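You operate a simulated robot arm through the tools that you are given. There is no shell and no other tool.

You run a simulated two-armed robot. Do the job below in one go: nothing can be reset, and whatever is moved stays where it is left.

JOB
Pick up the purple capsule with one hand, pass it to the other hand and put it on the back of the grey table.
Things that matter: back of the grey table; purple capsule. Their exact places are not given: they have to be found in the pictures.

The check looks at the end state, three seconds after you hand in, the way a careful person would. Anything else that was tipped, shoved, dropped, spilled or broken makes it a failure.

ROBOT AND FRAMES
Two 7-joint arms with two-finger parallel grippers on one trunk, on a base that moves. Base frame: it is fixed to the floor where the robot stands at the start and does not move with it; the origin is under the middle of the robot, x ahead of it, y to its left, z up. Lengths are in m, angles in rad, forces in N, time in s.
The left shoulder is at the start at [0.05, 0.168, 1.082], the right one opposite. With the tool pointing down near the work surface each hand reaches from about 0.18 to 0.66 m from the robot's upright axis, wherever it stands, measured 20 degrees to its own side. Places, roughly: back of the grey table (134x15 cm) [-1.02, 0.26, 0.8]; purple capsule [2.5, -0.25, 1]. Payload 1.57 kg a hand.
The tool frame of a hand sits at the grasp point between the pads (the TCP): z along the fingers, y along the line on which they close. The tips reach 0.03 m beyond it. The gripper opens to 0.08 m. The fingers are 0.017 m wide and 0.012 m thick; the gripper's body (0.04 by 0.082 m) begins 0.08 m behind the TCP.
Orientation is that of the tool frame in the base frame, as a unit quaternion [w, x, y, z]. With the fingers straight down and closing along the base's y, the tool's x points along the base's -x, its y along +y and its z along -z.

CONTROLS
- The arms move only by the tool play_rows. It takes "left_plan", "right_plan" or both (then of equal length, played together; a hand with none holds still); each is one flat list of numbers, 7 for each row, row after row: the turn, a rotation vector about the base's x, y, z in rad, then the shift along the base's x, y, z in m, then the opening, from 0 (shut) to 1 (fully open). In form: [ax, ay, az, dx, dy, dz, hand, ax, ay, az, dx, dy, dz, hand, ...]. A call has 1 to 20 rows; each row is the pose to reach, as a shift and turn from the pose commanded when the call began. A row lasts 0.2 s, in which the tool goes at most 0.05 m and 0.15 rad; a call with a longer step from one row to the next is refused whole, and so is a gripper value outside its range. A pose out of reach is approached as far as the arm can. The call stops where the force on the tool passes 40 N (or 10 N more than at its start, if that is more) or the arm is blocked; 0.2 s more then pass. Each finger travels about 0.045 m/s and halts on what it meets, pressing with about 22 N; the grip force reading is that of the motor and also rises with nothing between the fingers. The clock runs only during rows and for 0.2 s after the last one: add rows that repeat a pose to give the fingers time. It gives the time, the measured TCP pose, the force on the tool (base axes), the opening and the grip force at its end, in the units of the frame above (readings bear some noise), with the torque about the TCP (base axes, N m) and any sound that the robot's microphone picked up.
- Cameras (640 x 400 px; columns grow to the right, rows downward): "scene" is now at [0.1276, -0.0103, 1.2996]; the picture's right is [-0.11, -0.99, 0.00], its down [-0.50, 0.05, -0.86] and it looks along [0.86, -0.09, -0.50] (base axes); focal length 255 px, centre (320, 200). "left" rides on the left gripper at [0.072, 0.007, -0.122] in its tool frame; the picture's right is [-0.09, 1.00, 0.00], its down [-0.84, -0.08, -0.54] and it looks along [-0.54, -0.05, 0.84] (tool axes); focal length 238 px, centre (320, 200). "right" rides on the right gripper at [0.072, -0.007, -0.122] in its tool frame; the picture's right is [0.09, 1.00, 0.00], its down [-0.84, 0.08, -0.54] and it looks along [-0.54, 0.05, 0.84] (tool axes); focal length 238 px, centre (320, 200).
- get_image(camera): a new picture of that camera. No time passes.
- slide_trunk(by): slides the trunk up (or, below 0, down) by that many m; the arms and the scene camera ride with it, the base frame stays. It gives what a move gives, with no picture.
- base_move(legs): drives the robot by 1 to 6 legs, each [ahead, left, turn to the left] in m, m and rad, along the robot's own axes; the way and the turn of a leg run together, so that a leg with both is an arc; at most 1.5 m and 3.142 rad a leg. The arms and the cameras ride along, it lands a little off, and it stops where it bumps. It gives what a move gives.
- pan_tilt(pan, tilt): turns the head with the scene camera to pan (to the left, within 1.396 rad either way) and tilt (down, from -0.506 to 1.204), counted from straight ahead of the robot. It gives what a move gives.
- pixel_to_xyz(camera, pixels): for up to 12 pixels [column, row] of the newest picture of that camera ("zoom" is the newest enlarged one), the place [x, y, z] in the base frame of the surface seen there, good to about 0.002 m. No time passes.
- close_up(camera, box): a new picture of the part [left, top, right, bottom] of that camera's present view, enlarged. No time passes.
- sign_off(): hands the job in; it is judged then, once.

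Open the grippers and draw the arms clear of the work before you hand the job in, unless the task says otherwise.

The tools are called as a command line: name --argument value ..., lists and objects as JSON in quotes. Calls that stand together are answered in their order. play_rows: Moves the arms, as the interface text tells. Its arguments: {"type":"object","properties":{"left_plan":{"type":"array","items":{"type":"number"}},"right_plan":{"type":"array","items":{"type":"number"}}},"required":[]} The other tools are called the same way: slide_trunk (by) moves the trunk up or down; base_move (legs) drives the base; pan_tilt (pan, tilt) turns the head that bears the scene camera; get_image (camera) takes a picture; pixel_to_xyz (camera, pixels) gives the place of the surface under pixels of a picture; close_up (camera, box) takes an enlarged picture of a part of a camera's view; sign_off () hands the job in.

At the start:

```text
t: 0.0
left_tcp_pos: [0.3871, 0.136, 1.1377]
left_ee_rot: [-0.001, -0.001, 1.0, -0.001]
left_force: [0.8, -0.9, 0.2]
left_torque: [0.01, 0.01, 0.0]
left_grip_width: 0.0799
left_grip_force: 0.1
right_tcp_pos: [0.507, -0.261, 1.0651]
right_ee_rot: [0.0, 0.0, 1.0, -0.001]
right_force: [-0.1, -0.5, 0.5]
right_torque: [-0.05, 0.02, -0.01]
right_grip_width: 0.0802
right_grip_force: 0.0
trunk travel left (down, up): [-0.25, 0.193]
robot x, y, heading: [0.0001, -0.0037, 0.004]
head pan, tilt (commanded): [-0.106, 0.527]
```

scene: 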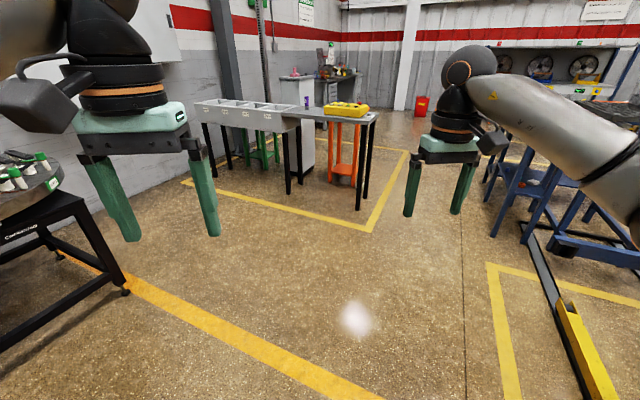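
right: 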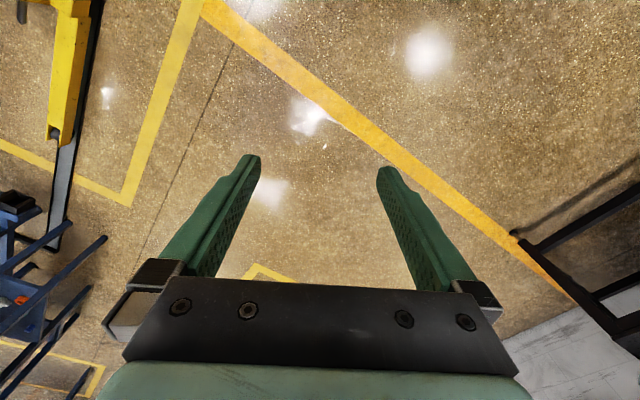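
left: 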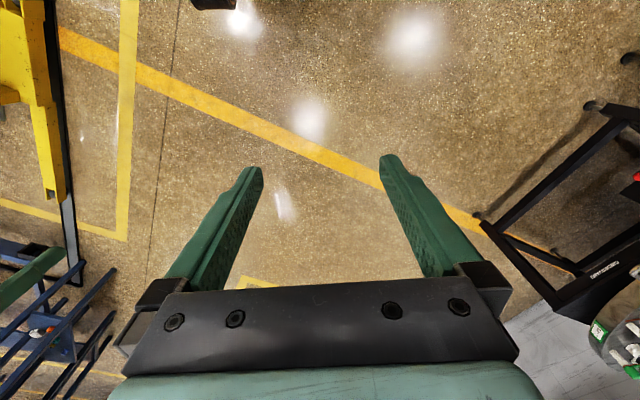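

The scene picture shows a grey bench with a yellow box near (345,108) and something purple near (307,102). I zoom in on that region.

close_up --camera "scene" --box '[190, 60, 400, 190]'

get_image --camera "scene"

```text
3.05 times, centred on (295, 125) of scene
```

zoom: 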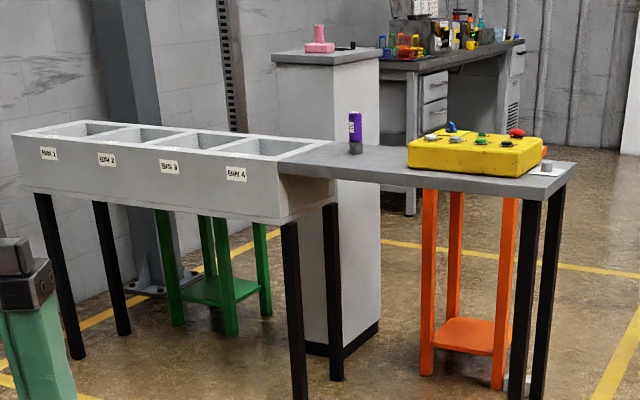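

```text
taken
```

scene: 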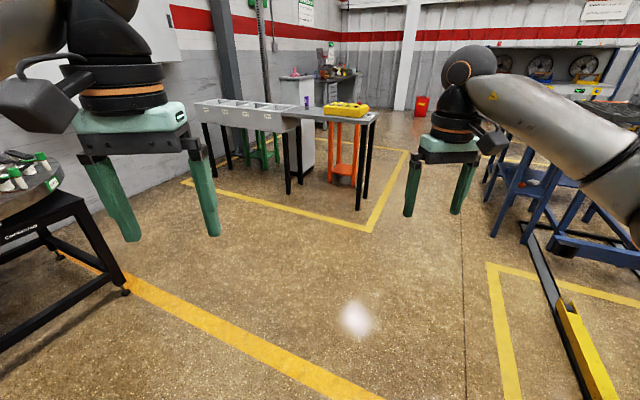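

In the enlarged picture the purple capsule stands at (355,126) on a small grey base at (355,148). I read places for it, the table edges and the yellow box.

pixel_to_xyz --camera "zoom" --pixels '[[355, 115], [355, 126], [355, 138], [355, 148], [330, 165], [556, 186], [575, 165], [300, 160], [410, 150], [480, 140], [520, 175], [290, 220]]'

close_up --camera "scene" --box '[280, 80, 390, 150]'

```text
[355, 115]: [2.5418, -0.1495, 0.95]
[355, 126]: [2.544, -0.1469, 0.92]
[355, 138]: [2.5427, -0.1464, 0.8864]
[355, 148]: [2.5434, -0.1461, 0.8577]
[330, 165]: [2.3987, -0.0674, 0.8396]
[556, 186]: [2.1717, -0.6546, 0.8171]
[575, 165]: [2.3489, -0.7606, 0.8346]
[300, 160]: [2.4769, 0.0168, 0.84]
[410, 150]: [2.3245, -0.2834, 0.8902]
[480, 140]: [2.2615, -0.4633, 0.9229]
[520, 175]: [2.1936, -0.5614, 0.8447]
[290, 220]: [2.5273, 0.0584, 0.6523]
```

```text
5.71 times, centred on (335, 115) of scene
```

zoom: 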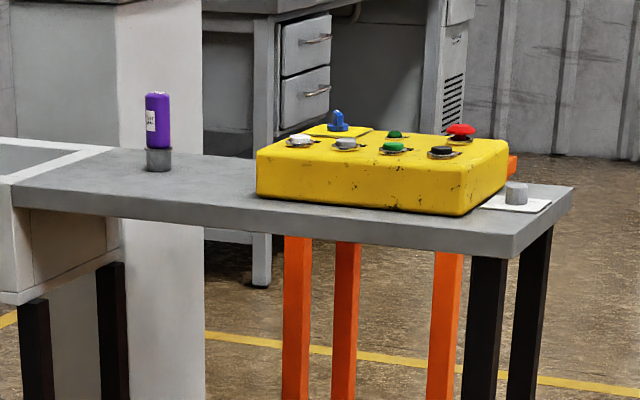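

The capsule stands in a small grey cup at about [2.56, -0.147], spanning z 0.84–0.97. Now I look to both sides to learn the surroundings before I drive.

pan_tilt --pan 1.39 --tilt 0.5

get_image --camera "scene"

pan_tilt --pan -1.39 --tilt 0.5

get_image --camera "scene"

```text
t: 1.6
left_tcp_pos: [0.3874, 0.1351, 1.1373]
left_ee_rot: [-0.001, -0.001, 1.0, 0.0]
left_force: [0.0, 0.8, 0.1]
left_torque: [0.01, 0.03, -0.05]
left_grip_width: 0.08
left_grip_force: 0.0
right_tcp_pos: [0.5059, -0.2582, 1.0635]
right_ee_rot: [0.0, 0.0, 1.0, 0.001]
right_force: [0.1, -0.9, 0.2]
right_torque: [0.0, -0.05, -0.02]
right_grip_width: 0.08
right_grip_force: 0.1
trunk travel left (down, up): [-0.25, 0.193]
robot x, y, heading: [-0.0012, -0.0016, 0.001]
head pan, tilt (commanded): [1.389, 0.499]
```

```text
taken
```

scene: 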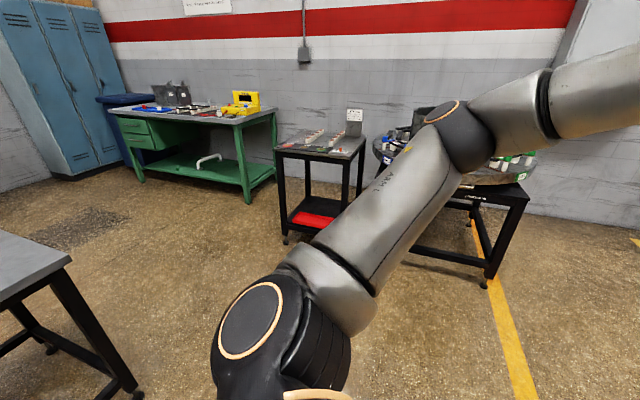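

```text
t: 4.0
left_tcp_pos: [0.3888, 0.1366, 1.1378]
left_ee_rot: [0.0, -0.002, 1.0, 0.0]
left_force: [0.1, 0.0, 0.5]
left_torque: [-0.01, 0.03, 0.01]
left_grip_width: 0.0803
left_grip_force: 0.2
right_tcp_pos: [0.5065, -0.2587, 1.0637]
right_ee_rot: [0.0, 0.0, 1.0, 0.0]
right_force: [-0.7, 0.1, 0.7]
right_torque: [-0.02, 0.01, -0.03]
right_grip_width: 0.08
right_grip_force: 0.0
trunk travel left (down, up): [-0.25, 0.193]
robot x, y, heading: [-0.0006, -0.0018, -0.0]
head pan, tilt (commanded): [-1.389, 0.499]
```

```text
taken
```

scene: 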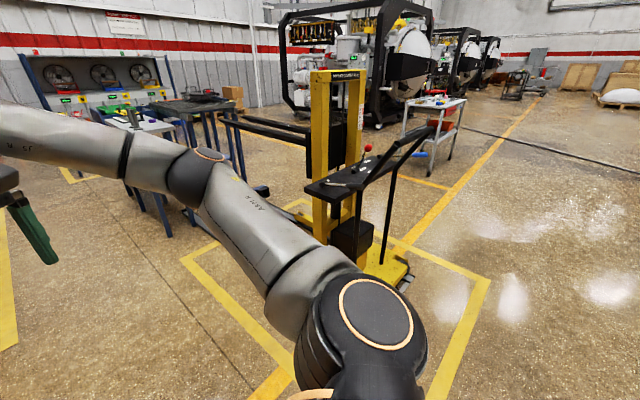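

The left view shows the corner of a grey table behind the robot at (30,260). Now I turn the base half round in place, leaving plenty of room, to view the table behind.

pan_tilt --pan 1.39 --tilt 0.7

get_image --camera "scene"

```text
t: 6.5
left_tcp_pos: [0.3878, 0.136, 1.1386]
left_ee_rot: [0.0, 0.0, 1.0, -0.001]
left_force: [0.1, 0.6, 0.2]
left_torque: [0.01, -0.01, -0.02]
left_grip_width: 0.0802
left_grip_force: 0.1
right_tcp_pos: [0.506, -0.2582, 1.0642]
right_ee_rot: [-0.001, 0.0, 1.0, 0.0]
right_force: [0.2, -0.5, 0.6]
right_torque: [-0.01, -0.01, 0.01]
right_grip_width: 0.0801
right_grip_force: 0.0
trunk travel left (down, up): [-0.25, 0.193]
robot x, y, heading: [-0.0014, 0.0002, -0.001]
head pan, tilt (commanded): [1.389, 0.7]
```

```text
taken
```

scene: 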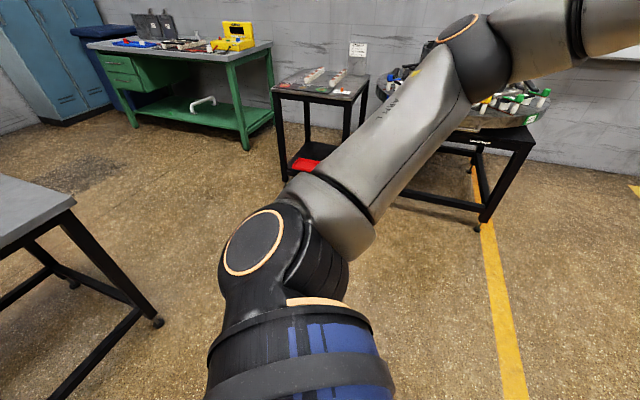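

I read the visible edge of the grey table at left, to know how close it is before turning.

pixel_to_xyz --camera "scene" --pixels '[[72, 202], [10, 235], [10, 190], [40, 215], [155, 322], [60, 395], [480, 225], [285, 195]]'

```text
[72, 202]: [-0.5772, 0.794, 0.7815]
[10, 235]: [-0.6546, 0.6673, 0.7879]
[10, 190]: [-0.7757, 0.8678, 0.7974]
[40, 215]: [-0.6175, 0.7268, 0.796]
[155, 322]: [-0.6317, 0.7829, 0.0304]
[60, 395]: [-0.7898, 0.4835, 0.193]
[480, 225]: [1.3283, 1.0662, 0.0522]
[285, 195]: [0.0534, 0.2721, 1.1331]
```

The table behind has its near corner at about [-0.58, 0.80] with its top at z≈0.80. The floor ahead is free, so I first drive toward the capsule, stopping well short to look closely.

base_move --legs '[[1.4, 0.15, 0.0], [0.0, 0.0, -0.3]]'

pan_tilt --pan 0.0 --tilt 0.5

get_image --camera "scene"

```text
t: 14.6
left_tcp_pos: [1.8417, 0.156, 1.1385]
left_ee_rot: [-0.001, 0.151, 0.989, 0.0]
left_force: [-0.5, 0.3, -0.4]
left_torque: [0.01, 0.02, 0.01]
left_grip_width: 0.08
left_grip_force: 0.1
right_tcp_pos: [1.836, -0.254, 1.0658]
right_ee_rot: [0.0, 0.152, 0.988, 0.0]
right_force: [-0.2, -0.1, -0.7]
right_torque: [-0.03, 0.0, 0.02]
right_grip_width: 0.0801
right_grip_force: 0.0
trunk travel left (down, up): [-0.25, 0.193]
robot x, y, heading: [1.4376, 0.1446, -0.306]
head pan, tilt (commanded): [1.389, 0.7]
```

```text
t: 16.1
left_tcp_pos: [1.8434, 0.1582, 1.1382]
left_ee_rot: [-0.001, 0.151, 0.988, 0.0]
left_force: [-0.6, -0.2, -0.1]
left_torque: [-0.02, 0.01, 0.05]
left_grip_width: 0.08
left_grip_force: 0.1
right_tcp_pos: [1.8374, -0.2547, 1.0639]
right_ee_rot: [-0.001, 0.152, 0.988, 0.0]
right_force: [-0.2, -0.5, -0.2]
right_torque: [0.02, -0.01, 0.01]
right_grip_width: 0.0801
right_grip_force: 0.1
trunk travel left (down, up): [-0.25, 0.193]
robot x, y, heading: [1.4341, 0.1453, -0.308]
head pan, tilt (commanded): [0.0, 0.499]
```

```text
taken
```

scene: 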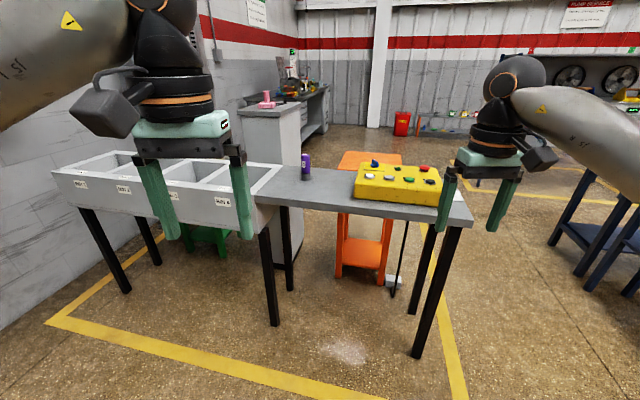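

The capsule is clear at about (307,165) with its cup beneath. I zoom in on it and measure it.

close_up --camera "scene" --box '[260, 140, 356, 200]'

```text
6.67 times, centred on (308, 170) of scene
```

zoom: 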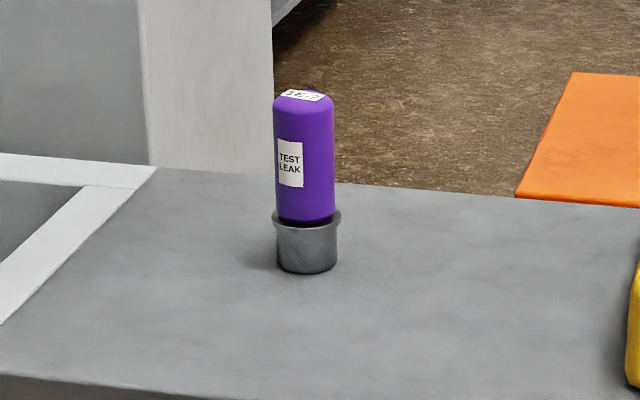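

The capsule has a rounded top at about (303,100) and sits in a cup from (307,215) to (307,272). I read the points to size it.

pixel_to_xyz --camera "zoom" --pixels '[[304, 94], [304, 108], [304, 160], [304, 210], [278, 170], [332, 170], [306, 235], [280, 245], [335, 245], [307, 268], [307, 290], [100, 385]]'

pixel_to_xyz --camera "scene" --pixels '[[355, 165], [357, 195], [366, 163], [270, 190], [262, 203], [460, 222], [340, 180], [285, 170], [412, 355], [272, 322], [290, 285], [410, 312]]'

```text
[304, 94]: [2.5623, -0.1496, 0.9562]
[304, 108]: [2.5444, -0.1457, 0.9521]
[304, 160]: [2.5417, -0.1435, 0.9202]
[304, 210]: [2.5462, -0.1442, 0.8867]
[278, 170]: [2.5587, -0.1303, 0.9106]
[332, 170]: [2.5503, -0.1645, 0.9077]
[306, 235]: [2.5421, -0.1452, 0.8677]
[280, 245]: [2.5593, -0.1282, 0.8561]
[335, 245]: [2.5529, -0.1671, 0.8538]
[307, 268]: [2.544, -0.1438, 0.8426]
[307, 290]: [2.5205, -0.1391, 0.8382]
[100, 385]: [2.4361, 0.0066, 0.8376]
```

```text
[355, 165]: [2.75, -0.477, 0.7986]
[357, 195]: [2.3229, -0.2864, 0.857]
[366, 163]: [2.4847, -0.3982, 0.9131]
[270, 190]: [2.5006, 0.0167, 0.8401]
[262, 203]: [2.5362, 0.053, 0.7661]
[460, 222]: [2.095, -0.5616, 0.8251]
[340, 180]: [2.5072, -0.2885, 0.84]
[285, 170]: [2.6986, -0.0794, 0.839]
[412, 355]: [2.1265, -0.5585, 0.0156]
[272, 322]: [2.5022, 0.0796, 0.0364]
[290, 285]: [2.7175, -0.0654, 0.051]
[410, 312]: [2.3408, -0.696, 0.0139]
```

The capsule is about 3.5 cm wide, its axis near [2.56, -0.149], top at z 0.957, cup rim at z≈0.875, table at z 0.838. Before choosing grasps I turn around to see the target table behind.

base_move --legs '[[-0.2, 0.0, 0.0], [0.0, 0.0, -3.0]]'

pan_tilt --pan 0.0 --tilt 0.35

get_image --camera "scene"

```text
t: 24.8
left_tcp_pos: [0.8355, 0.1377, 1.1379]
left_ee_rot: [0.0, 0.996, -0.085, 0.0]
left_force: [-0.4, 0.1, -0.5]
left_torque: [-0.02, 0.01, 0.02]
left_grip_width: 0.0797
left_grip_force: 0.0
right_tcp_pos: [0.7854, 0.5466, 1.0654]
right_ee_rot: [-0.001, 0.996, -0.085, 0.001]
right_force: [0.6, 0.1, -0.4]
right_torque: [0.04, 0.01, 0.02]
right_grip_width: 0.0801
right_grip_force: 0.0
trunk travel left (down, up): [-0.25, 0.193]
robot x, y, heading: [1.2421, 0.2054, 2.976]
head pan, tilt (commanded): [0.0, 0.499]
```

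```text
t: 25.5
left_tcp_pos: [0.8349, 0.1366, 1.1386]
left_ee_rot: [0.001, 0.996, -0.085, -0.001]
left_force: [1.0, -1.0, -0.1]
left_torque: [0.01, 0.0, 0.03]
left_grip_width: 0.0799
left_grip_force: 0.0
right_tcp_pos: [0.7851, 0.5441, 1.0638]
right_ee_rot: [0.0, 0.996, -0.085, 0.0]
right_force: [-0.1, -0.5, -0.1]
right_torque: [0.03, -0.02, 0.0]
right_grip_width: 0.0799
right_grip_force: 0.1
trunk travel left (down, up): [-0.25, 0.193]
robot x, y, heading: [1.2388, 0.2049, 2.966]
head pan, tilt (commanded): [0.0, 0.351]
```

```text
taken
```

scene: 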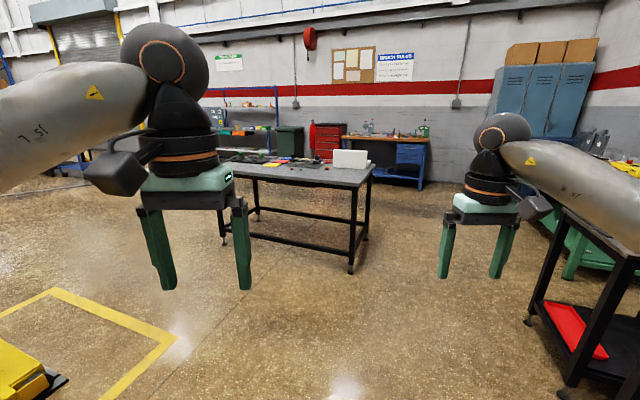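

The grey table is at (290,175) with items on it, and free floor around both ends. I zoom in on its top.

close_up --camera "scene" --box '[210, 120, 390, 232]'

pixel_to_xyz --camera "zoom" --pixels '[[565, 178], [578, 160], [500, 235], [300, 175], [480, 150], [200, 145], [100, 190], [540, 165], [420, 160], [60, 140], [505, 525], [330, 160]]'

```text
3.56 times, centred on (300, 176) of scene
```

zoom: 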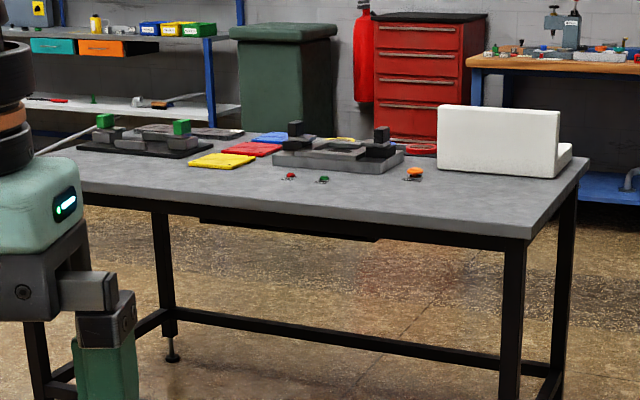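

```text
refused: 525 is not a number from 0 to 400
```

pixel_to_xyz --camera "zoom" --pixels '[[530, 232], [587, 163], [500, 165], [440, 110], [555, 140], [340, 155], [270, 160], [150, 145], [220, 160], [415, 172], [430, 150], [345, 138]]'

pan_tilt --pan -0.15 --tilt 0.35

get_image --camera "scene"

```text
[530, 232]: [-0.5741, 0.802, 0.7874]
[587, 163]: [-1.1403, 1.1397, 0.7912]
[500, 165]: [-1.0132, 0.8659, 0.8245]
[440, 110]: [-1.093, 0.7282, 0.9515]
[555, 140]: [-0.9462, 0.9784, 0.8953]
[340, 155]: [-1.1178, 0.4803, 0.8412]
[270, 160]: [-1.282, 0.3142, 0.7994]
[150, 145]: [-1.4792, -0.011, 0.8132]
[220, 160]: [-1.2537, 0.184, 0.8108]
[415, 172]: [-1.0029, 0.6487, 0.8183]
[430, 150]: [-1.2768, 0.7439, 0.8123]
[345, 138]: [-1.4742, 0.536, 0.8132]
```

```text
t: 26.2
left_tcp_pos: [0.8355, 0.1363, 1.1382]
left_ee_rot: [0.0, 0.996, -0.085, -0.001]
left_force: [0.3, 0.1, 0.7]
left_torque: [0.0, -0.01, 0.01]
left_grip_width: 0.0799
left_grip_force: 0.0
right_tcp_pos: [0.7844, 0.5454, 1.0653]
right_ee_rot: [0.0, 0.996, -0.085, 0.0]
right_force: [-0.8, 0.0, -0.4]
right_torque: [0.0, 0.0, -0.03]
right_grip_width: 0.0799
right_grip_force: 0.0
trunk travel left (down, up): [-0.25, 0.193]
robot x, y, heading: [1.2426, 0.2024, 2.972]
head pan, tilt (commanded): [-0.15, 0.351]
```

```text
taken
```

scene: 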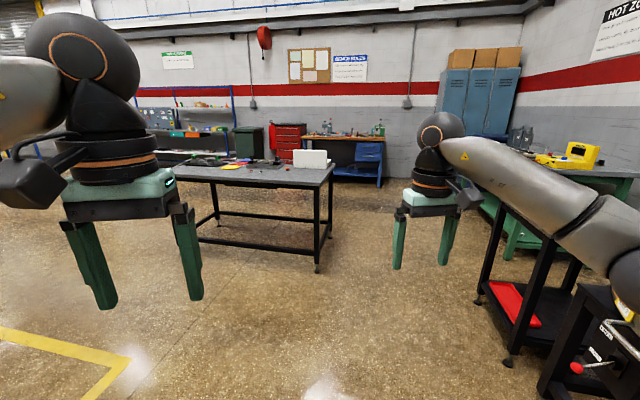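

The grey table's near long edge runs from about [-0.57, 0.80], and the given strip centre lies about 10 cm inside that edge, so the "back" is the long side facing this way. I look down to see my own base size before driving close to tables.

pan_tilt --pan 0.0 --tilt 1.2

get_image --camera "scene"

```text
t: 27.4
left_tcp_pos: [0.8352, 0.1374, 1.1379]
left_ee_rot: [0.0, 0.996, -0.084, -0.001]
left_force: [-0.7, -0.7, 0.0]
left_torque: [-0.01, -0.01, 0.01]
left_grip_width: 0.08
left_grip_force: 0.2
right_tcp_pos: [0.7838, 0.5449, 1.0646]
right_ee_rot: [0.0, 0.996, -0.086, 0.0]
right_force: [0.1, 0.4, -0.2]
right_torque: [0.02, -0.02, 0.0]
right_grip_width: 0.08
right_grip_force: 0.1
trunk travel left (down, up): [-0.25, 0.193]
robot x, y, heading: [1.2413, 0.2056, 2.975]
head pan, tilt (commanded): [0.0, 1.201]
```

```text
taken
```

scene: 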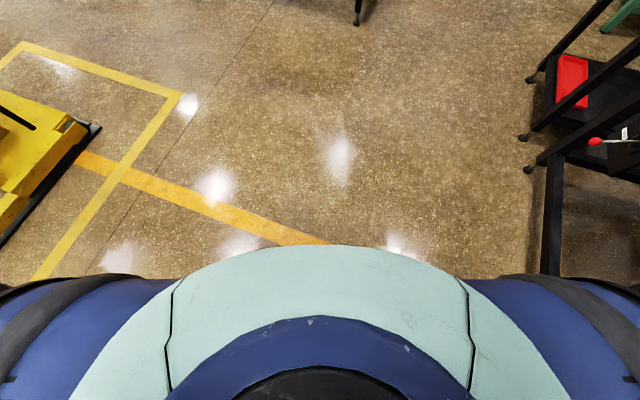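

pixel_to_xyz --camera "scene" --pixels '[[330, 248], [250, 258], [420, 265], [330, 300], [180, 285], [470, 285], [330, 244], [560, 275], [80, 280], [560, 200]]'

```text
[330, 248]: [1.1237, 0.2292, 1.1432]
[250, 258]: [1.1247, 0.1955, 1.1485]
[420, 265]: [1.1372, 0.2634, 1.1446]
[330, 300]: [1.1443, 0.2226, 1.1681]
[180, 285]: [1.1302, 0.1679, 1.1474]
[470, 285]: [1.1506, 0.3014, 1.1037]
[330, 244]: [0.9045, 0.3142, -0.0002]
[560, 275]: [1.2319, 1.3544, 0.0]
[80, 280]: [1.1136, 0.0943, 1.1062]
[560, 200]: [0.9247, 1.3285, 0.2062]
```

My base is within about 0.35 m of its axis. I turn back toward the capsule table and drive to a stand-off squarely facing it.

base_move --legs '[[0.0, 0.0, 2.808], [0.45, 0.47, 0.0]]'

pan_tilt --pan -0.1 --tilt 0.55

get_image --camera "scene"

```text
t: 38.5
left_tcp_pos: [2.2718, 0.3195, 1.1378]
left_ee_rot: [0.0, 0.25, 0.968, 0.0]
left_force: [-0.1, -0.2, -0.2]
left_torque: [-0.01, 0.01, 0.01]
left_grip_width: 0.0801
left_grip_force: 0.1
right_tcp_pos: [2.1865, -0.0827, 1.0649]
right_ee_rot: [0.001, 0.251, 0.968, 0.0]
right_force: [-0.1, 0.0, 0.3]
right_torque: [0.03, -0.02, -0.03]
right_grip_width: 0.08
right_grip_force: 0.1
trunk travel left (down, up): [-0.25, 0.193]
robot x, y, heading: [1.8674, 0.3887, -0.506]
head pan, tilt (commanded): [0.0, 1.201]
```

```text
t: 39.6
left_tcp_pos: [2.273, 0.3204, 1.1381]
left_ee_rot: [0.0, 0.25, 0.968, 0.0]
left_force: [-0.2, -0.3, -0.7]
left_torque: [0.0, 0.02, 0.01]
left_grip_width: 0.0799
left_grip_force: 0.1
right_tcp_pos: [2.1851, -0.0833, 1.0641]
right_ee_rot: [0.0, 0.25, 0.968, 0.0]
right_force: [-0.2, -0.2, 0.2]
right_torque: [-0.02, 0.01, -0.04]
right_grip_width: 0.0801
right_grip_force: 0.0
trunk travel left (down, up): [-0.25, 0.193]
robot x, y, heading: [1.8667, 0.3891, -0.511]
head pan, tilt (commanded): [-0.099, 0.55]
```

```text
taken
```

scene: 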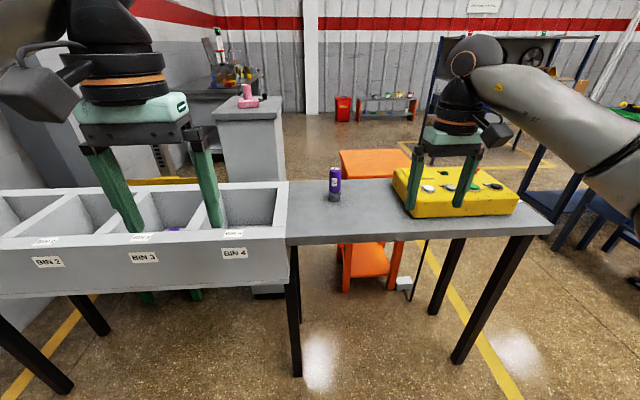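

The capsule stands at (335,180), clear of the yellow box. There also seems to be something purple in a bin near (172,228); I zoom to check both.

close_up --camera "scene" --box '[275, 150, 403, 230]'

pixel_to_xyz --camera "zoom" --pixels '[[300, 90], [300, 130], [300, 180], [270, 150], [328, 150], [300, 215], [270, 225], [325, 225], [300, 245], [100, 440], [600, 250], [300, 204]]'

close_up --camera "scene" --box '[100, 180, 290, 300]'

```text
5.00 times, centred on (339, 190) of scene
```

zoom: 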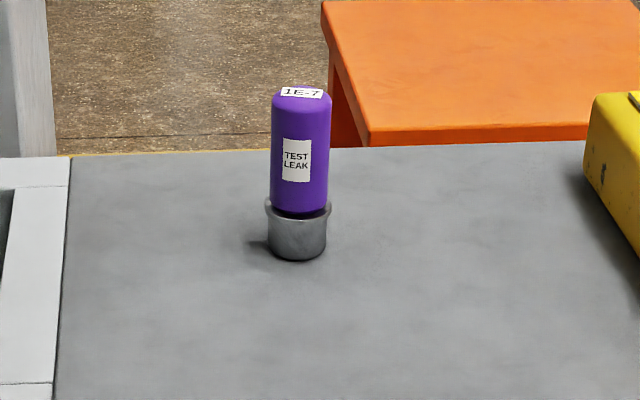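

```text
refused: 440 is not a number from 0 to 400
```

```text
3.33 times, centred on (195, 240) of scene
```

zoom: 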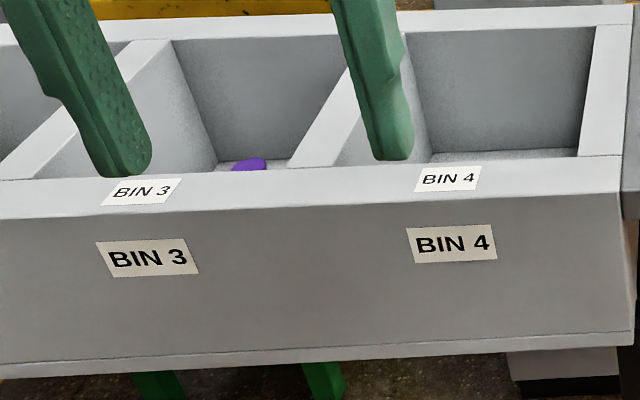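

The purple thing in bin 3 is low and far from the given place; the standing capsule labelled "TEST LEAK" is the one. I measure it again from here.

close_up --camera "scene" --box '[275, 150, 403, 230]'

pixel_to_xyz --camera "zoom" --pixels '[[300, 90], [300, 130], [300, 180], [274, 150], [327, 150], [300, 225], [272, 235], [324, 235], [300, 258], [100, 390], [590, 180], [301, 208]]'

```text
5.00 times, centred on (339, 190) of scene
```

zoom: 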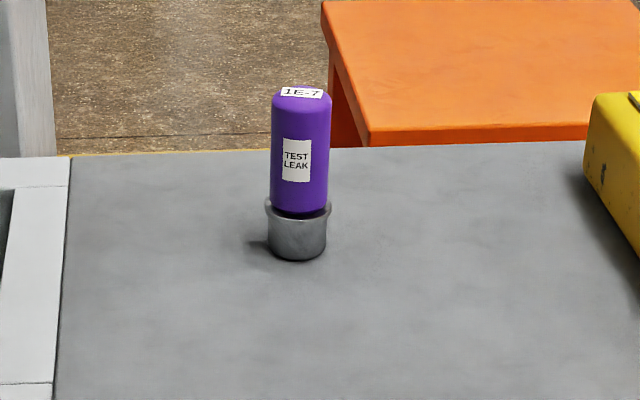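

```text
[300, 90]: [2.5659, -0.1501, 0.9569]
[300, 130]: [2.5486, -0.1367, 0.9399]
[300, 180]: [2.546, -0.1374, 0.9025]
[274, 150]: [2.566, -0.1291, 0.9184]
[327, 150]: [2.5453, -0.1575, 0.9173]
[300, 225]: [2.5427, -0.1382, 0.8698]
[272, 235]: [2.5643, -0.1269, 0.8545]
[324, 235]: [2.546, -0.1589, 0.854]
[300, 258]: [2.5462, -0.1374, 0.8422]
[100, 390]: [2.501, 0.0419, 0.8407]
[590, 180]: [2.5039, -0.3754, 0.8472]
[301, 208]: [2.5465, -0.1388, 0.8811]
```

The capsule axis is at about [2.560, -0.148], about 3.5 cm wide, with 8 cm showing above the cup. At this stand-off I pitch the right hand up so it points ahead and 30° down, still well before the table.

play_rows --right_plan '[-0.0639, -0.1143, 0, 0.0148, 0.006, 0, 1, -0.1278, -0.2285, 0, 0.0297, 0.0121, 0, 1, -0.1916, -0.3428, 0, 0.0445, 0.0181, 0, 1, -0.2555, -0.457, 0, 0.0593, 0.0241, 0, 1, -0.3194, -0.5713, 0, 0.0741, 0.0301, 0, 1, -0.3833, -0.6855, 0, 0.089, 0.0362, 0, 1, -0.4471, -0.7998, 0, 0.1038, 0.0422, 0, 1, -0.511, -0.914, 0, 0.1186, 0.0482, 0, 1, -0.511, -0.914, 0, 0.1186, 0.0482, 0, 1]'

get_image --camera "scene"

get_image --camera "right"

```text
t: 41.6
left_tcp_pos: [2.2729, 0.319, 1.1393]
left_ee_rot: [0.0, 0.25, 0.968, -0.001]
left_force: [-0.2, 0.5, -0.1]
left_torque: [0.0, 0.0, 0.0]
left_grip_width: 0.08
left_grip_force: 0.1
right_tcp_pos: [2.3053, -0.0322, 1.0638]
right_ee_rot: [0.485, 0.216, 0.838, -0.127]
right_force: [0.2, 0.1, -0.8]
right_torque: [-0.01, 0.0, 0.01]
right_grip_width: 0.0801
right_grip_force: 0.1
trunk travel left (down, up): [-0.25, 0.193]
robot x, y, heading: [1.8654, 0.3879, -0.507]
head pan, tilt (commanded): [-0.099, 0.55]
```

```text
taken
```

scene: 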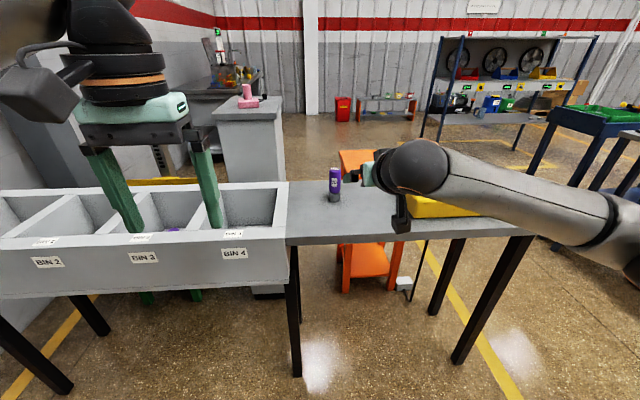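

```text
taken
```

right: 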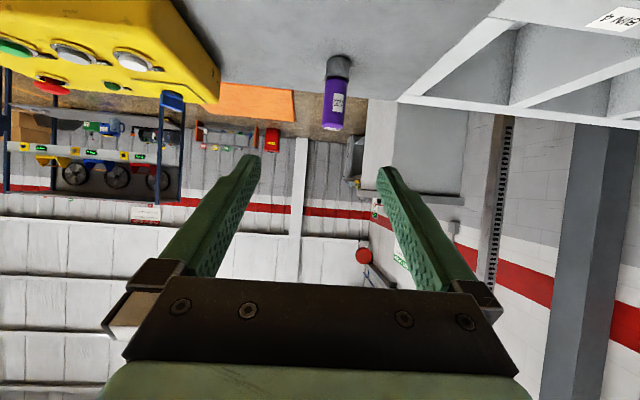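

The hand now points at the capsule; the wrist camera hangs below the gripper at (400,215). I measure how low that housing hangs to be sure it clears the table.

close_up --camera "scene" --box '[320, 120, 480, 245]'

pixel_to_xyz --camera "scene" --pixels '[[400, 230], [400, 222], [398, 200], [406, 228], [393, 228], [410, 185], [420, 165], [375, 180], [440, 190], [365, 175]]'

```text
3.20 times, centred on (400, 182) of scene
```

zoom: 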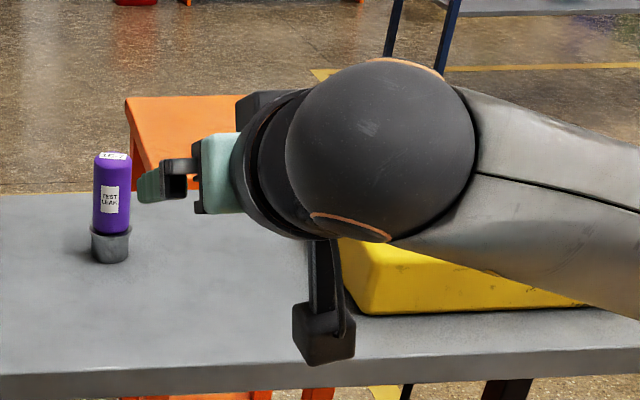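

```text
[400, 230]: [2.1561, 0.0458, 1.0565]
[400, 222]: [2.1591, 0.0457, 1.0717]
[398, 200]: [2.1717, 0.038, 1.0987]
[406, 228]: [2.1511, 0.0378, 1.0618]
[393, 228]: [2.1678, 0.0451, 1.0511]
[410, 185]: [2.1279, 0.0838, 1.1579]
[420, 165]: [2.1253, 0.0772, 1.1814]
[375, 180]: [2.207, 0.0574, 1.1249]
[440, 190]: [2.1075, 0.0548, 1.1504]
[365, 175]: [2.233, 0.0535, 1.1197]
```

The camera housing bottom is only about 2 cm below the TCP height, so it will clear the table by 4 cm. I drive 0.18 m ahead with the hand high, then look again.

base_move --legs '[[0.18, 0.0, 0.0]]'

get_image --camera "scene"

get_image --camera "right"

```text
t: 43.1
left_tcp_pos: [2.4294, 0.2315, 1.1379]
left_ee_rot: [0.0, 0.25, 0.968, 0.0]
left_force: [0.3, 0.1, 0.6]
left_torque: [0.02, 0.03, 0.01]
left_grip_width: 0.0798
left_grip_force: 0.1
right_tcp_pos: [2.4617, -0.1209, 1.0625]
right_ee_rot: [0.484, 0.216, 0.839, -0.126]
right_force: [0.5, 0.3, 0.5]
right_torque: [-0.01, 0.02, 0.0]
right_grip_width: 0.0799
right_grip_force: 0.1
trunk travel left (down, up): [-0.25, 0.193]
robot x, y, heading: [2.0215, 0.3008, -0.505]
head pan, tilt (commanded): [-0.099, 0.55]
```

```text
taken
```

scene: 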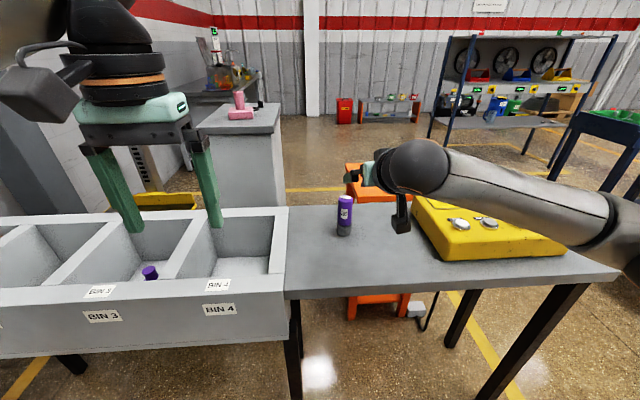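

```text
taken
```

right: 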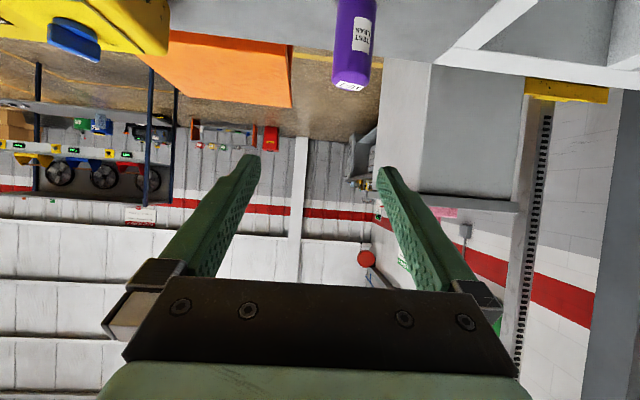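

The capsule is at (344,215); the purple thing in bin 3 shows at (150,272). I zoom on each and remeasure the capsule from here.

close_up --camera "scene" --box '[80, 200, 240, 300]'

pixel_to_xyz --camera "zoom" --pixels '[[280, 270], [280, 295], [400, 270]]'

close_up --camera "scene" --box '[296, 170, 392, 250]'

pixel_to_xyz --camera "zoom" --pixels '[[320, 150], [320, 200], [320, 250], [285, 210], [360, 210], [320, 300], [320, 325], [320, 350]]'

```text
4.00 times, centred on (160, 250) of scene
```

zoom: 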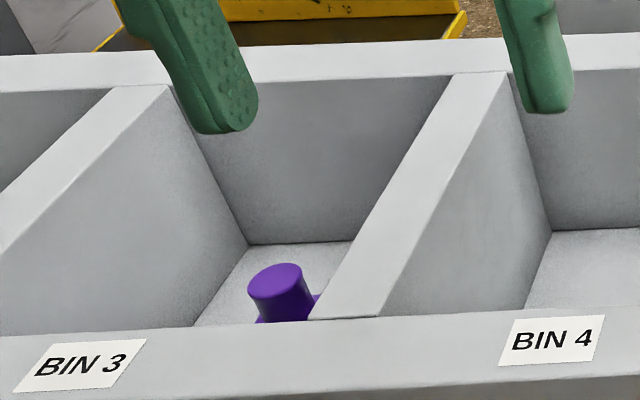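

```text
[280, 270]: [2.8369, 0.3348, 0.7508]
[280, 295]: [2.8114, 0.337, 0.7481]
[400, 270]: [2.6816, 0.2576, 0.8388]
```

```text
5.00 times, centred on (344, 210) of scene
```

zoom: 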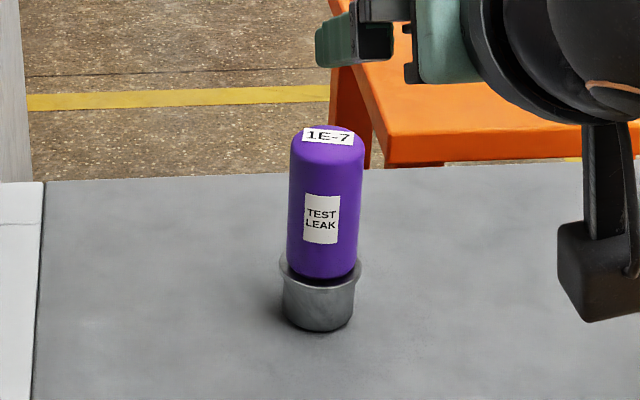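

```text
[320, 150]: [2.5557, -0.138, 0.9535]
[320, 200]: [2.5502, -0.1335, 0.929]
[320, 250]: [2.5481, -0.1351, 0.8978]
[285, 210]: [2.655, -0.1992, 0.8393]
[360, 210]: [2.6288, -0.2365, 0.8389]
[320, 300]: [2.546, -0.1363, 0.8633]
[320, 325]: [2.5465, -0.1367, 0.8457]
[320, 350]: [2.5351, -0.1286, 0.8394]
```

The bin-3 item is a different flanged part, so the standing capsule is right. Its axis is again [2.560, -0.148]. Before descending, I check the heights of the right forearm over the yellow box.

pixel_to_xyz --camera "scene" --pixels '[[630, 250], [600, 238], [560, 190], [560, 220], [500, 200], [480, 170], [430, 190], [450, 240], [489, 221], [460, 224], [420, 200], [555, 245]]'

```text
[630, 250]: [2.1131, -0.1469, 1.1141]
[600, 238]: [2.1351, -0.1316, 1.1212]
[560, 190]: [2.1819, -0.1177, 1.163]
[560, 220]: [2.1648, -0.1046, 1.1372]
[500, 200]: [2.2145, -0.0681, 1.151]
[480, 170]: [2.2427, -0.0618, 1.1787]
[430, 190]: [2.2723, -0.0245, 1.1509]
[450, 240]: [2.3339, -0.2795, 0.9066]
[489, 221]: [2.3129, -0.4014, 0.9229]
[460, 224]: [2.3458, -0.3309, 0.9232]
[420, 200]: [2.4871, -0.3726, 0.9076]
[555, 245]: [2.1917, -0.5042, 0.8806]
```

The forearm runs in front of the table at z above 1.1, so descending is clear. I lower the right hand to z≈0.906 while centring it sideways on the capsule, still 5 cm short of it.

play_rows --right_plan '[0, 0, 0, 0.0058, 0.0105, -0.02, 1, 0, 0, 0, 0.0116, 0.021, -0.05, 1, 0, 0, 0, 0.0116, 0.021, -0.08, 1, 0, 0, 0, 0.0116, 0.021, -0.11, 1, 0, 0, 0, 0.0116, 0.021, -0.135, 1, 0, 0, 0, 0.0116, 0.021, -0.155, 1, 0, 0, 0, 0.0116, 0.021, -0.155, 1]'

get_image --camera "right"

get_image --camera "scene"

```text
t: 44.7
left_tcp_pos: [2.4298, 0.2325, 1.1386]
left_ee_rot: [0.0, 0.25, 0.968, 0.0]
left_force: [-0.2, 0.0, 0.4]
left_torque: [0.01, -0.01, 0.01]
left_grip_width: 0.08
left_grip_force: 0.1
right_tcp_pos: [2.4742, -0.0998, 0.9089]
right_ee_rot: [0.484, 0.217, 0.839, -0.127]
right_force: [0.1, 0.0, 0.8]
right_torque: [0.01, -0.02, -0.02]
right_grip_width: 0.0799
right_grip_force: 0.0
trunk travel left (down, up): [-0.25, 0.193]
robot x, y, heading: [2.0229, 0.3032, -0.507]
head pan, tilt (commanded): [-0.099, 0.55]
```

```text
taken
```

right: 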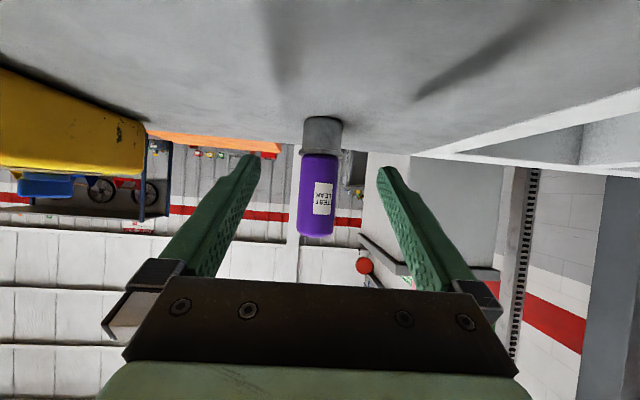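

```text
taken
```

scene: 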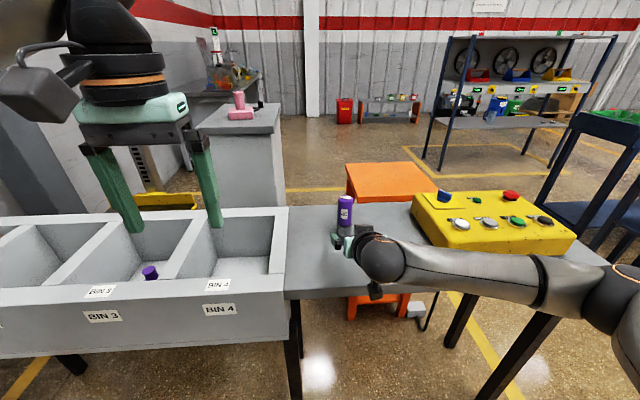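

The capsule is centred between the fingers at (318,190) in the right view. Before going forward I check where the forearm sits relative to the yellow box.

pixel_to_xyz --camera "scene" --pixels '[[480, 250], [520, 258], [545, 275], [450, 250], [560, 265], [600, 290], [500, 285], [515, 245], [575, 235], [430, 222], [400, 240]]'

close_up --camera "scene" --box '[320, 180, 640, 380]'

```text
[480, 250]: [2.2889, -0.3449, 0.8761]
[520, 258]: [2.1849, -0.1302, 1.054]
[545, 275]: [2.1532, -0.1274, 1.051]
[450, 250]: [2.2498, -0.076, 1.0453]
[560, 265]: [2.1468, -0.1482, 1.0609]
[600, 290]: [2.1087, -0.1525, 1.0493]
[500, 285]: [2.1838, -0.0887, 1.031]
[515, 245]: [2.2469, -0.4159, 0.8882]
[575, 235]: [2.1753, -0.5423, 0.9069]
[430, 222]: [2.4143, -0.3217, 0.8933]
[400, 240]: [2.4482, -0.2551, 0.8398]
```

```text
2.00 times, centred on (480, 280) of scene
```

zoom: 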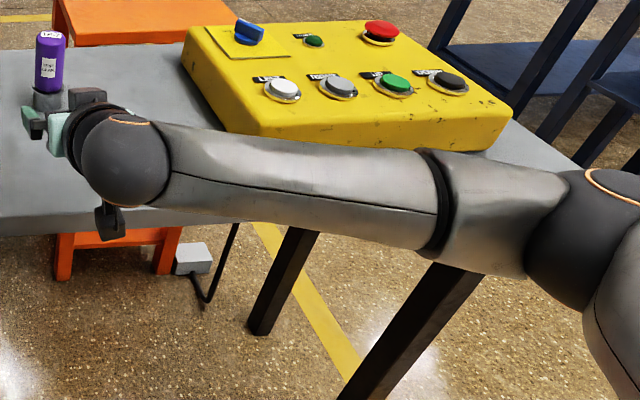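

The forearm stays beside and above the box line with more than 10 cm clearance. I advance 9 cm so the open fingers straddle the capsule above the cup rim.

play_rows --right_plan '[0, 0, 0, 0.0159, -0.0088, 0, 1, 0, 0, 0, 0.0318, -0.0177, 0, 1, 0, 0, 0, 0.0478, -0.0265, -0.001, 1, 0, 0, 0, 0.0637, -0.0354, -0.002, 1, 0, 0, 0, 0.0796, -0.0442, -0.002, 1, 0, 0, 0, 0.0796, -0.0442, -0.002, 1]'

get_image --camera "right"

close_up --camera "scene" --box '[296, 170, 424, 270]'

```text
t: 46.1
left_tcp_pos: [2.4304, 0.2322, 1.1393]
left_ee_rot: [-0.001, 0.249, 0.968, 0.0]
left_force: [-0.7, 0.4, 0.2]
left_torque: [0.0, 0.0, 0.01]
left_grip_width: 0.0798
left_grip_force: 0.1
right_tcp_pos: [2.5531, -0.1424, 0.9072]
right_ee_rot: [0.483, 0.217, 0.839, -0.127]
right_force: [0.1, -0.5, -0.2]
right_torque: [0.02, -0.03, -0.02]
right_grip_width: 0.0801
right_grip_force: 0.0
trunk travel left (down, up): [-0.25, 0.193]
robot x, y, heading: [2.028, 0.3024, -0.508]
head pan, tilt (commanded): [-0.099, 0.55]
```

```text
taken
```

right: 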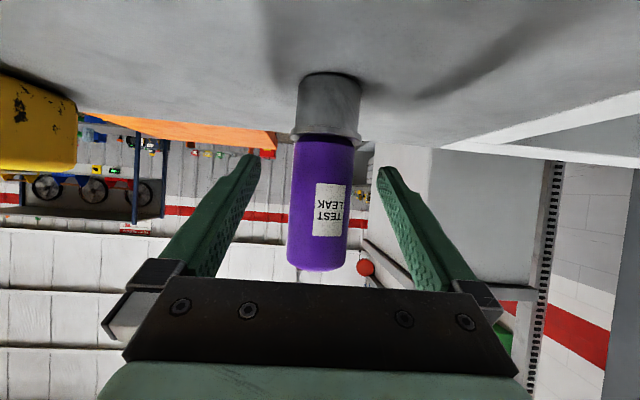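

```text
4.00 times, centred on (360, 220) of scene
```

zoom: 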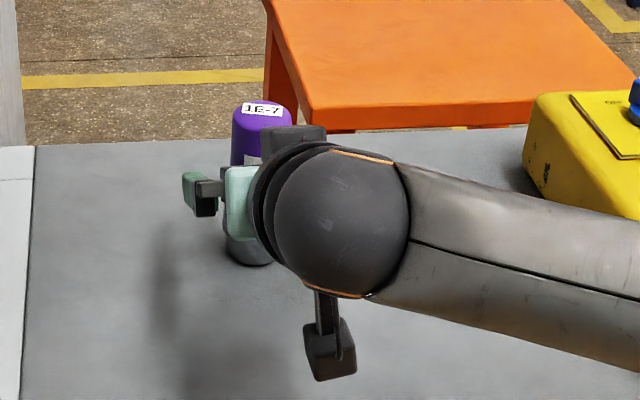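

The capsule sits right at the grasp point (about (322,195)), apparent width matching 3.5 cm. I close the right gripper.

play_rows --right_plan '[0, 0, 0, 0, 0, 0, 0.5, 0, 0, 0, 0, 0, 0, 0.3, 0, 0, 0, 0, 0, 0, 0, 0, 0, 0, 0, 0, 0, 0, 0, 0, 0, 0, 0, 0, 0, 0, 0, 0, 0, 0, 0, 0]'

get_image --camera "right"

```text
t: 47.5
left_tcp_pos: [2.4307, 0.2332, 1.1385]
left_ee_rot: [0.0, 0.25, 0.968, 0.0]
left_force: [-0.1, 0.8, 0.0]
left_torque: [0.02, 0.01, 0.02]
left_grip_width: 0.0799
left_grip_force: 0.1
right_tcp_pos: [2.5533, -0.1429, 0.9068]
right_ee_rot: [0.484, 0.216, 0.838, -0.127]
right_force: [-0.2, 0.7, 0.0]
right_torque: [0.12, -0.04, 0.03]
right_grip_width: 0.0383
right_grip_force: 22.0
trunk travel left (down, up): [-0.25, 0.193]
robot x, y, heading: [2.0254, 0.3025, -0.505]
head pan, tilt (commanded): [-0.099, 0.55]
```

```text
taken
```

right: 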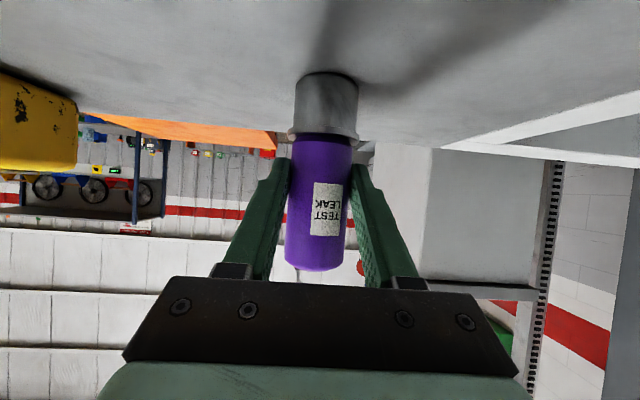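

Gripped at 38 mm width with 22 N. I lift straight up slowly, first 5 cm, and check that the cup stays.

play_rows --right_plan '[0, 0, 0, 0, 0, 0.005, 0, 0, 0, 0, 0, 0, 0.015, 0, 0, 0, 0, 0, 0, 0.025, 0, 0, 0, 0, 0, 0, 0.04, 0, 0, 0, 0, 0, 0, 0.05, 0, 0, 0, 0, 0, 0, 0.05, 0]'

get_image --camera "right"

close_up --camera "scene" --box '[296, 170, 424, 270]'

```text
t: 48.9
left_tcp_pos: [2.431, 0.2316, 1.1372]
left_ee_rot: [0.0, 0.249, 0.968, 0.0]
left_force: [-0.8, 0.0, 0.7]
left_torque: [0.02, 0.02, -0.02]
left_grip_width: 0.08
left_grip_force: 0.0
right_tcp_pos: [2.5513, -0.1437, 0.9572]
right_ee_rot: [0.484, 0.217, 0.838, -0.128]
right_force: [0.0, 0.1, -2.0]
right_torque: [0.01, 0.07, -0.03]
right_grip_width: 0.0383
right_grip_force: 21.8
trunk travel left (down, up): [-0.25, 0.193]
robot x, y, heading: [2.0274, 0.2992, -0.505]
head pan, tilt (commanded): [-0.099, 0.55]
```

```text
taken
```

right: 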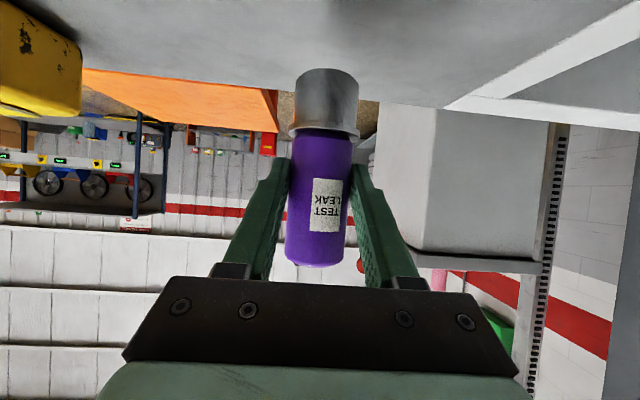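

```text
4.00 times, centred on (360, 220) of scene
```

zoom: 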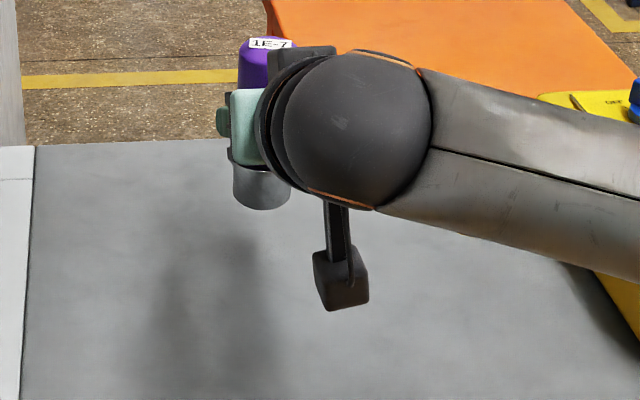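

The steel base rose together with the capsule without any shift, so it is part of the capsule (weight about 2 N). I lift another 10 cm, then back the base away from the table.

play_rows --right_plan '[0, 0, 0, 0, 0, 0.02, 0, 0, 0, 0, 0, 0, 0.045, 0, 0, 0, 0, 0, 0, 0.07, 0, 0, 0, 0, 0, 0, 0.1, 0, 0, 0, 0, 0, 0, 0.12, 0, 0, 0, 0, 0, 0, 0.12, 0]'

base_move --legs '[[-0.6, 0.0, 0.0]]'

get_image --camera "right"

get_image --camera "scene"

```text
t: 50.3
left_tcp_pos: [2.43, 0.2322, 1.1392]
left_ee_rot: [0.0, 0.25, 0.968, 0.001]
left_force: [0.9, 0.0, 0.7]
left_torque: [0.0, -0.01, -0.01]
left_grip_width: 0.0798
left_grip_force: 0.0
right_tcp_pos: [2.5514, -0.1418, 1.0768]
right_ee_rot: [0.484, 0.216, 0.838, -0.127]
right_force: [0.1, 0.4, -2.2]
right_torque: [0.04, 0.02, 0.02]
right_grip_width: 0.0383
right_grip_force: 22.1
trunk travel left (down, up): [-0.25, 0.193]
robot x, y, heading: [2.0257, 0.2999, -0.5]
head pan, tilt (commanded): [-0.099, 0.55]
```

```text
t: 53.6
left_tcp_pos: [1.9156, 0.5161, 1.1384]
left_ee_rot: [0.0, 0.256, 0.967, 0.0]
left_force: [-0.8, 0.1, -0.9]
left_torque: [0.04, -0.02, 0.02]
left_grip_width: 0.08
left_grip_force: 0.0
right_tcp_pos: [2.034, 0.14, 1.076]
right_ee_rot: [0.483, 0.221, 0.837, -0.129]
right_force: [-0.6, 0.7, -3.1]
right_torque: [0.04, 0.04, 0.02]
right_grip_width: 0.0386
right_grip_force: 22.0
trunk travel left (down, up): [-0.25, 0.193]
robot x, y, heading: [1.5126, 0.5909, -0.518]
head pan, tilt (commanded): [-0.099, 0.55]
```

```text
taken
```

right: 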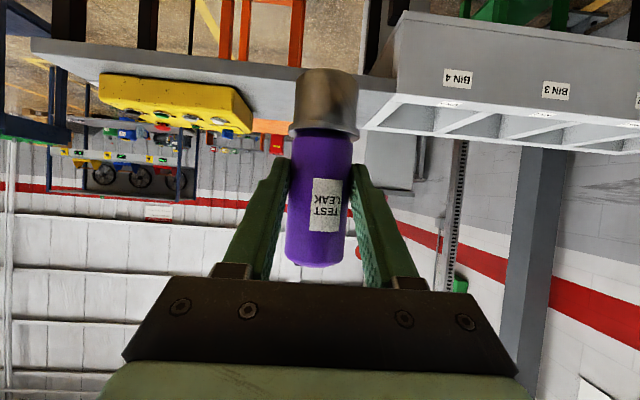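

```text
taken
```

scene: 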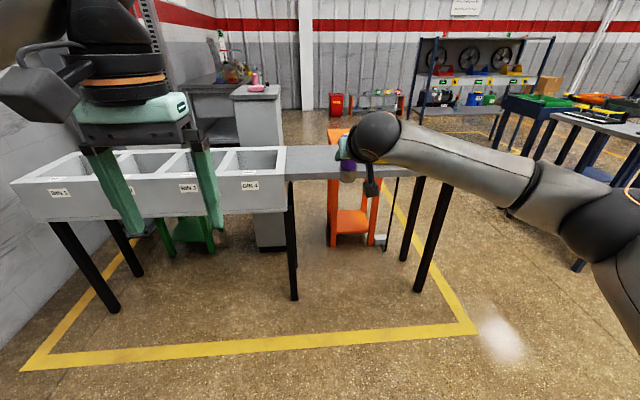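

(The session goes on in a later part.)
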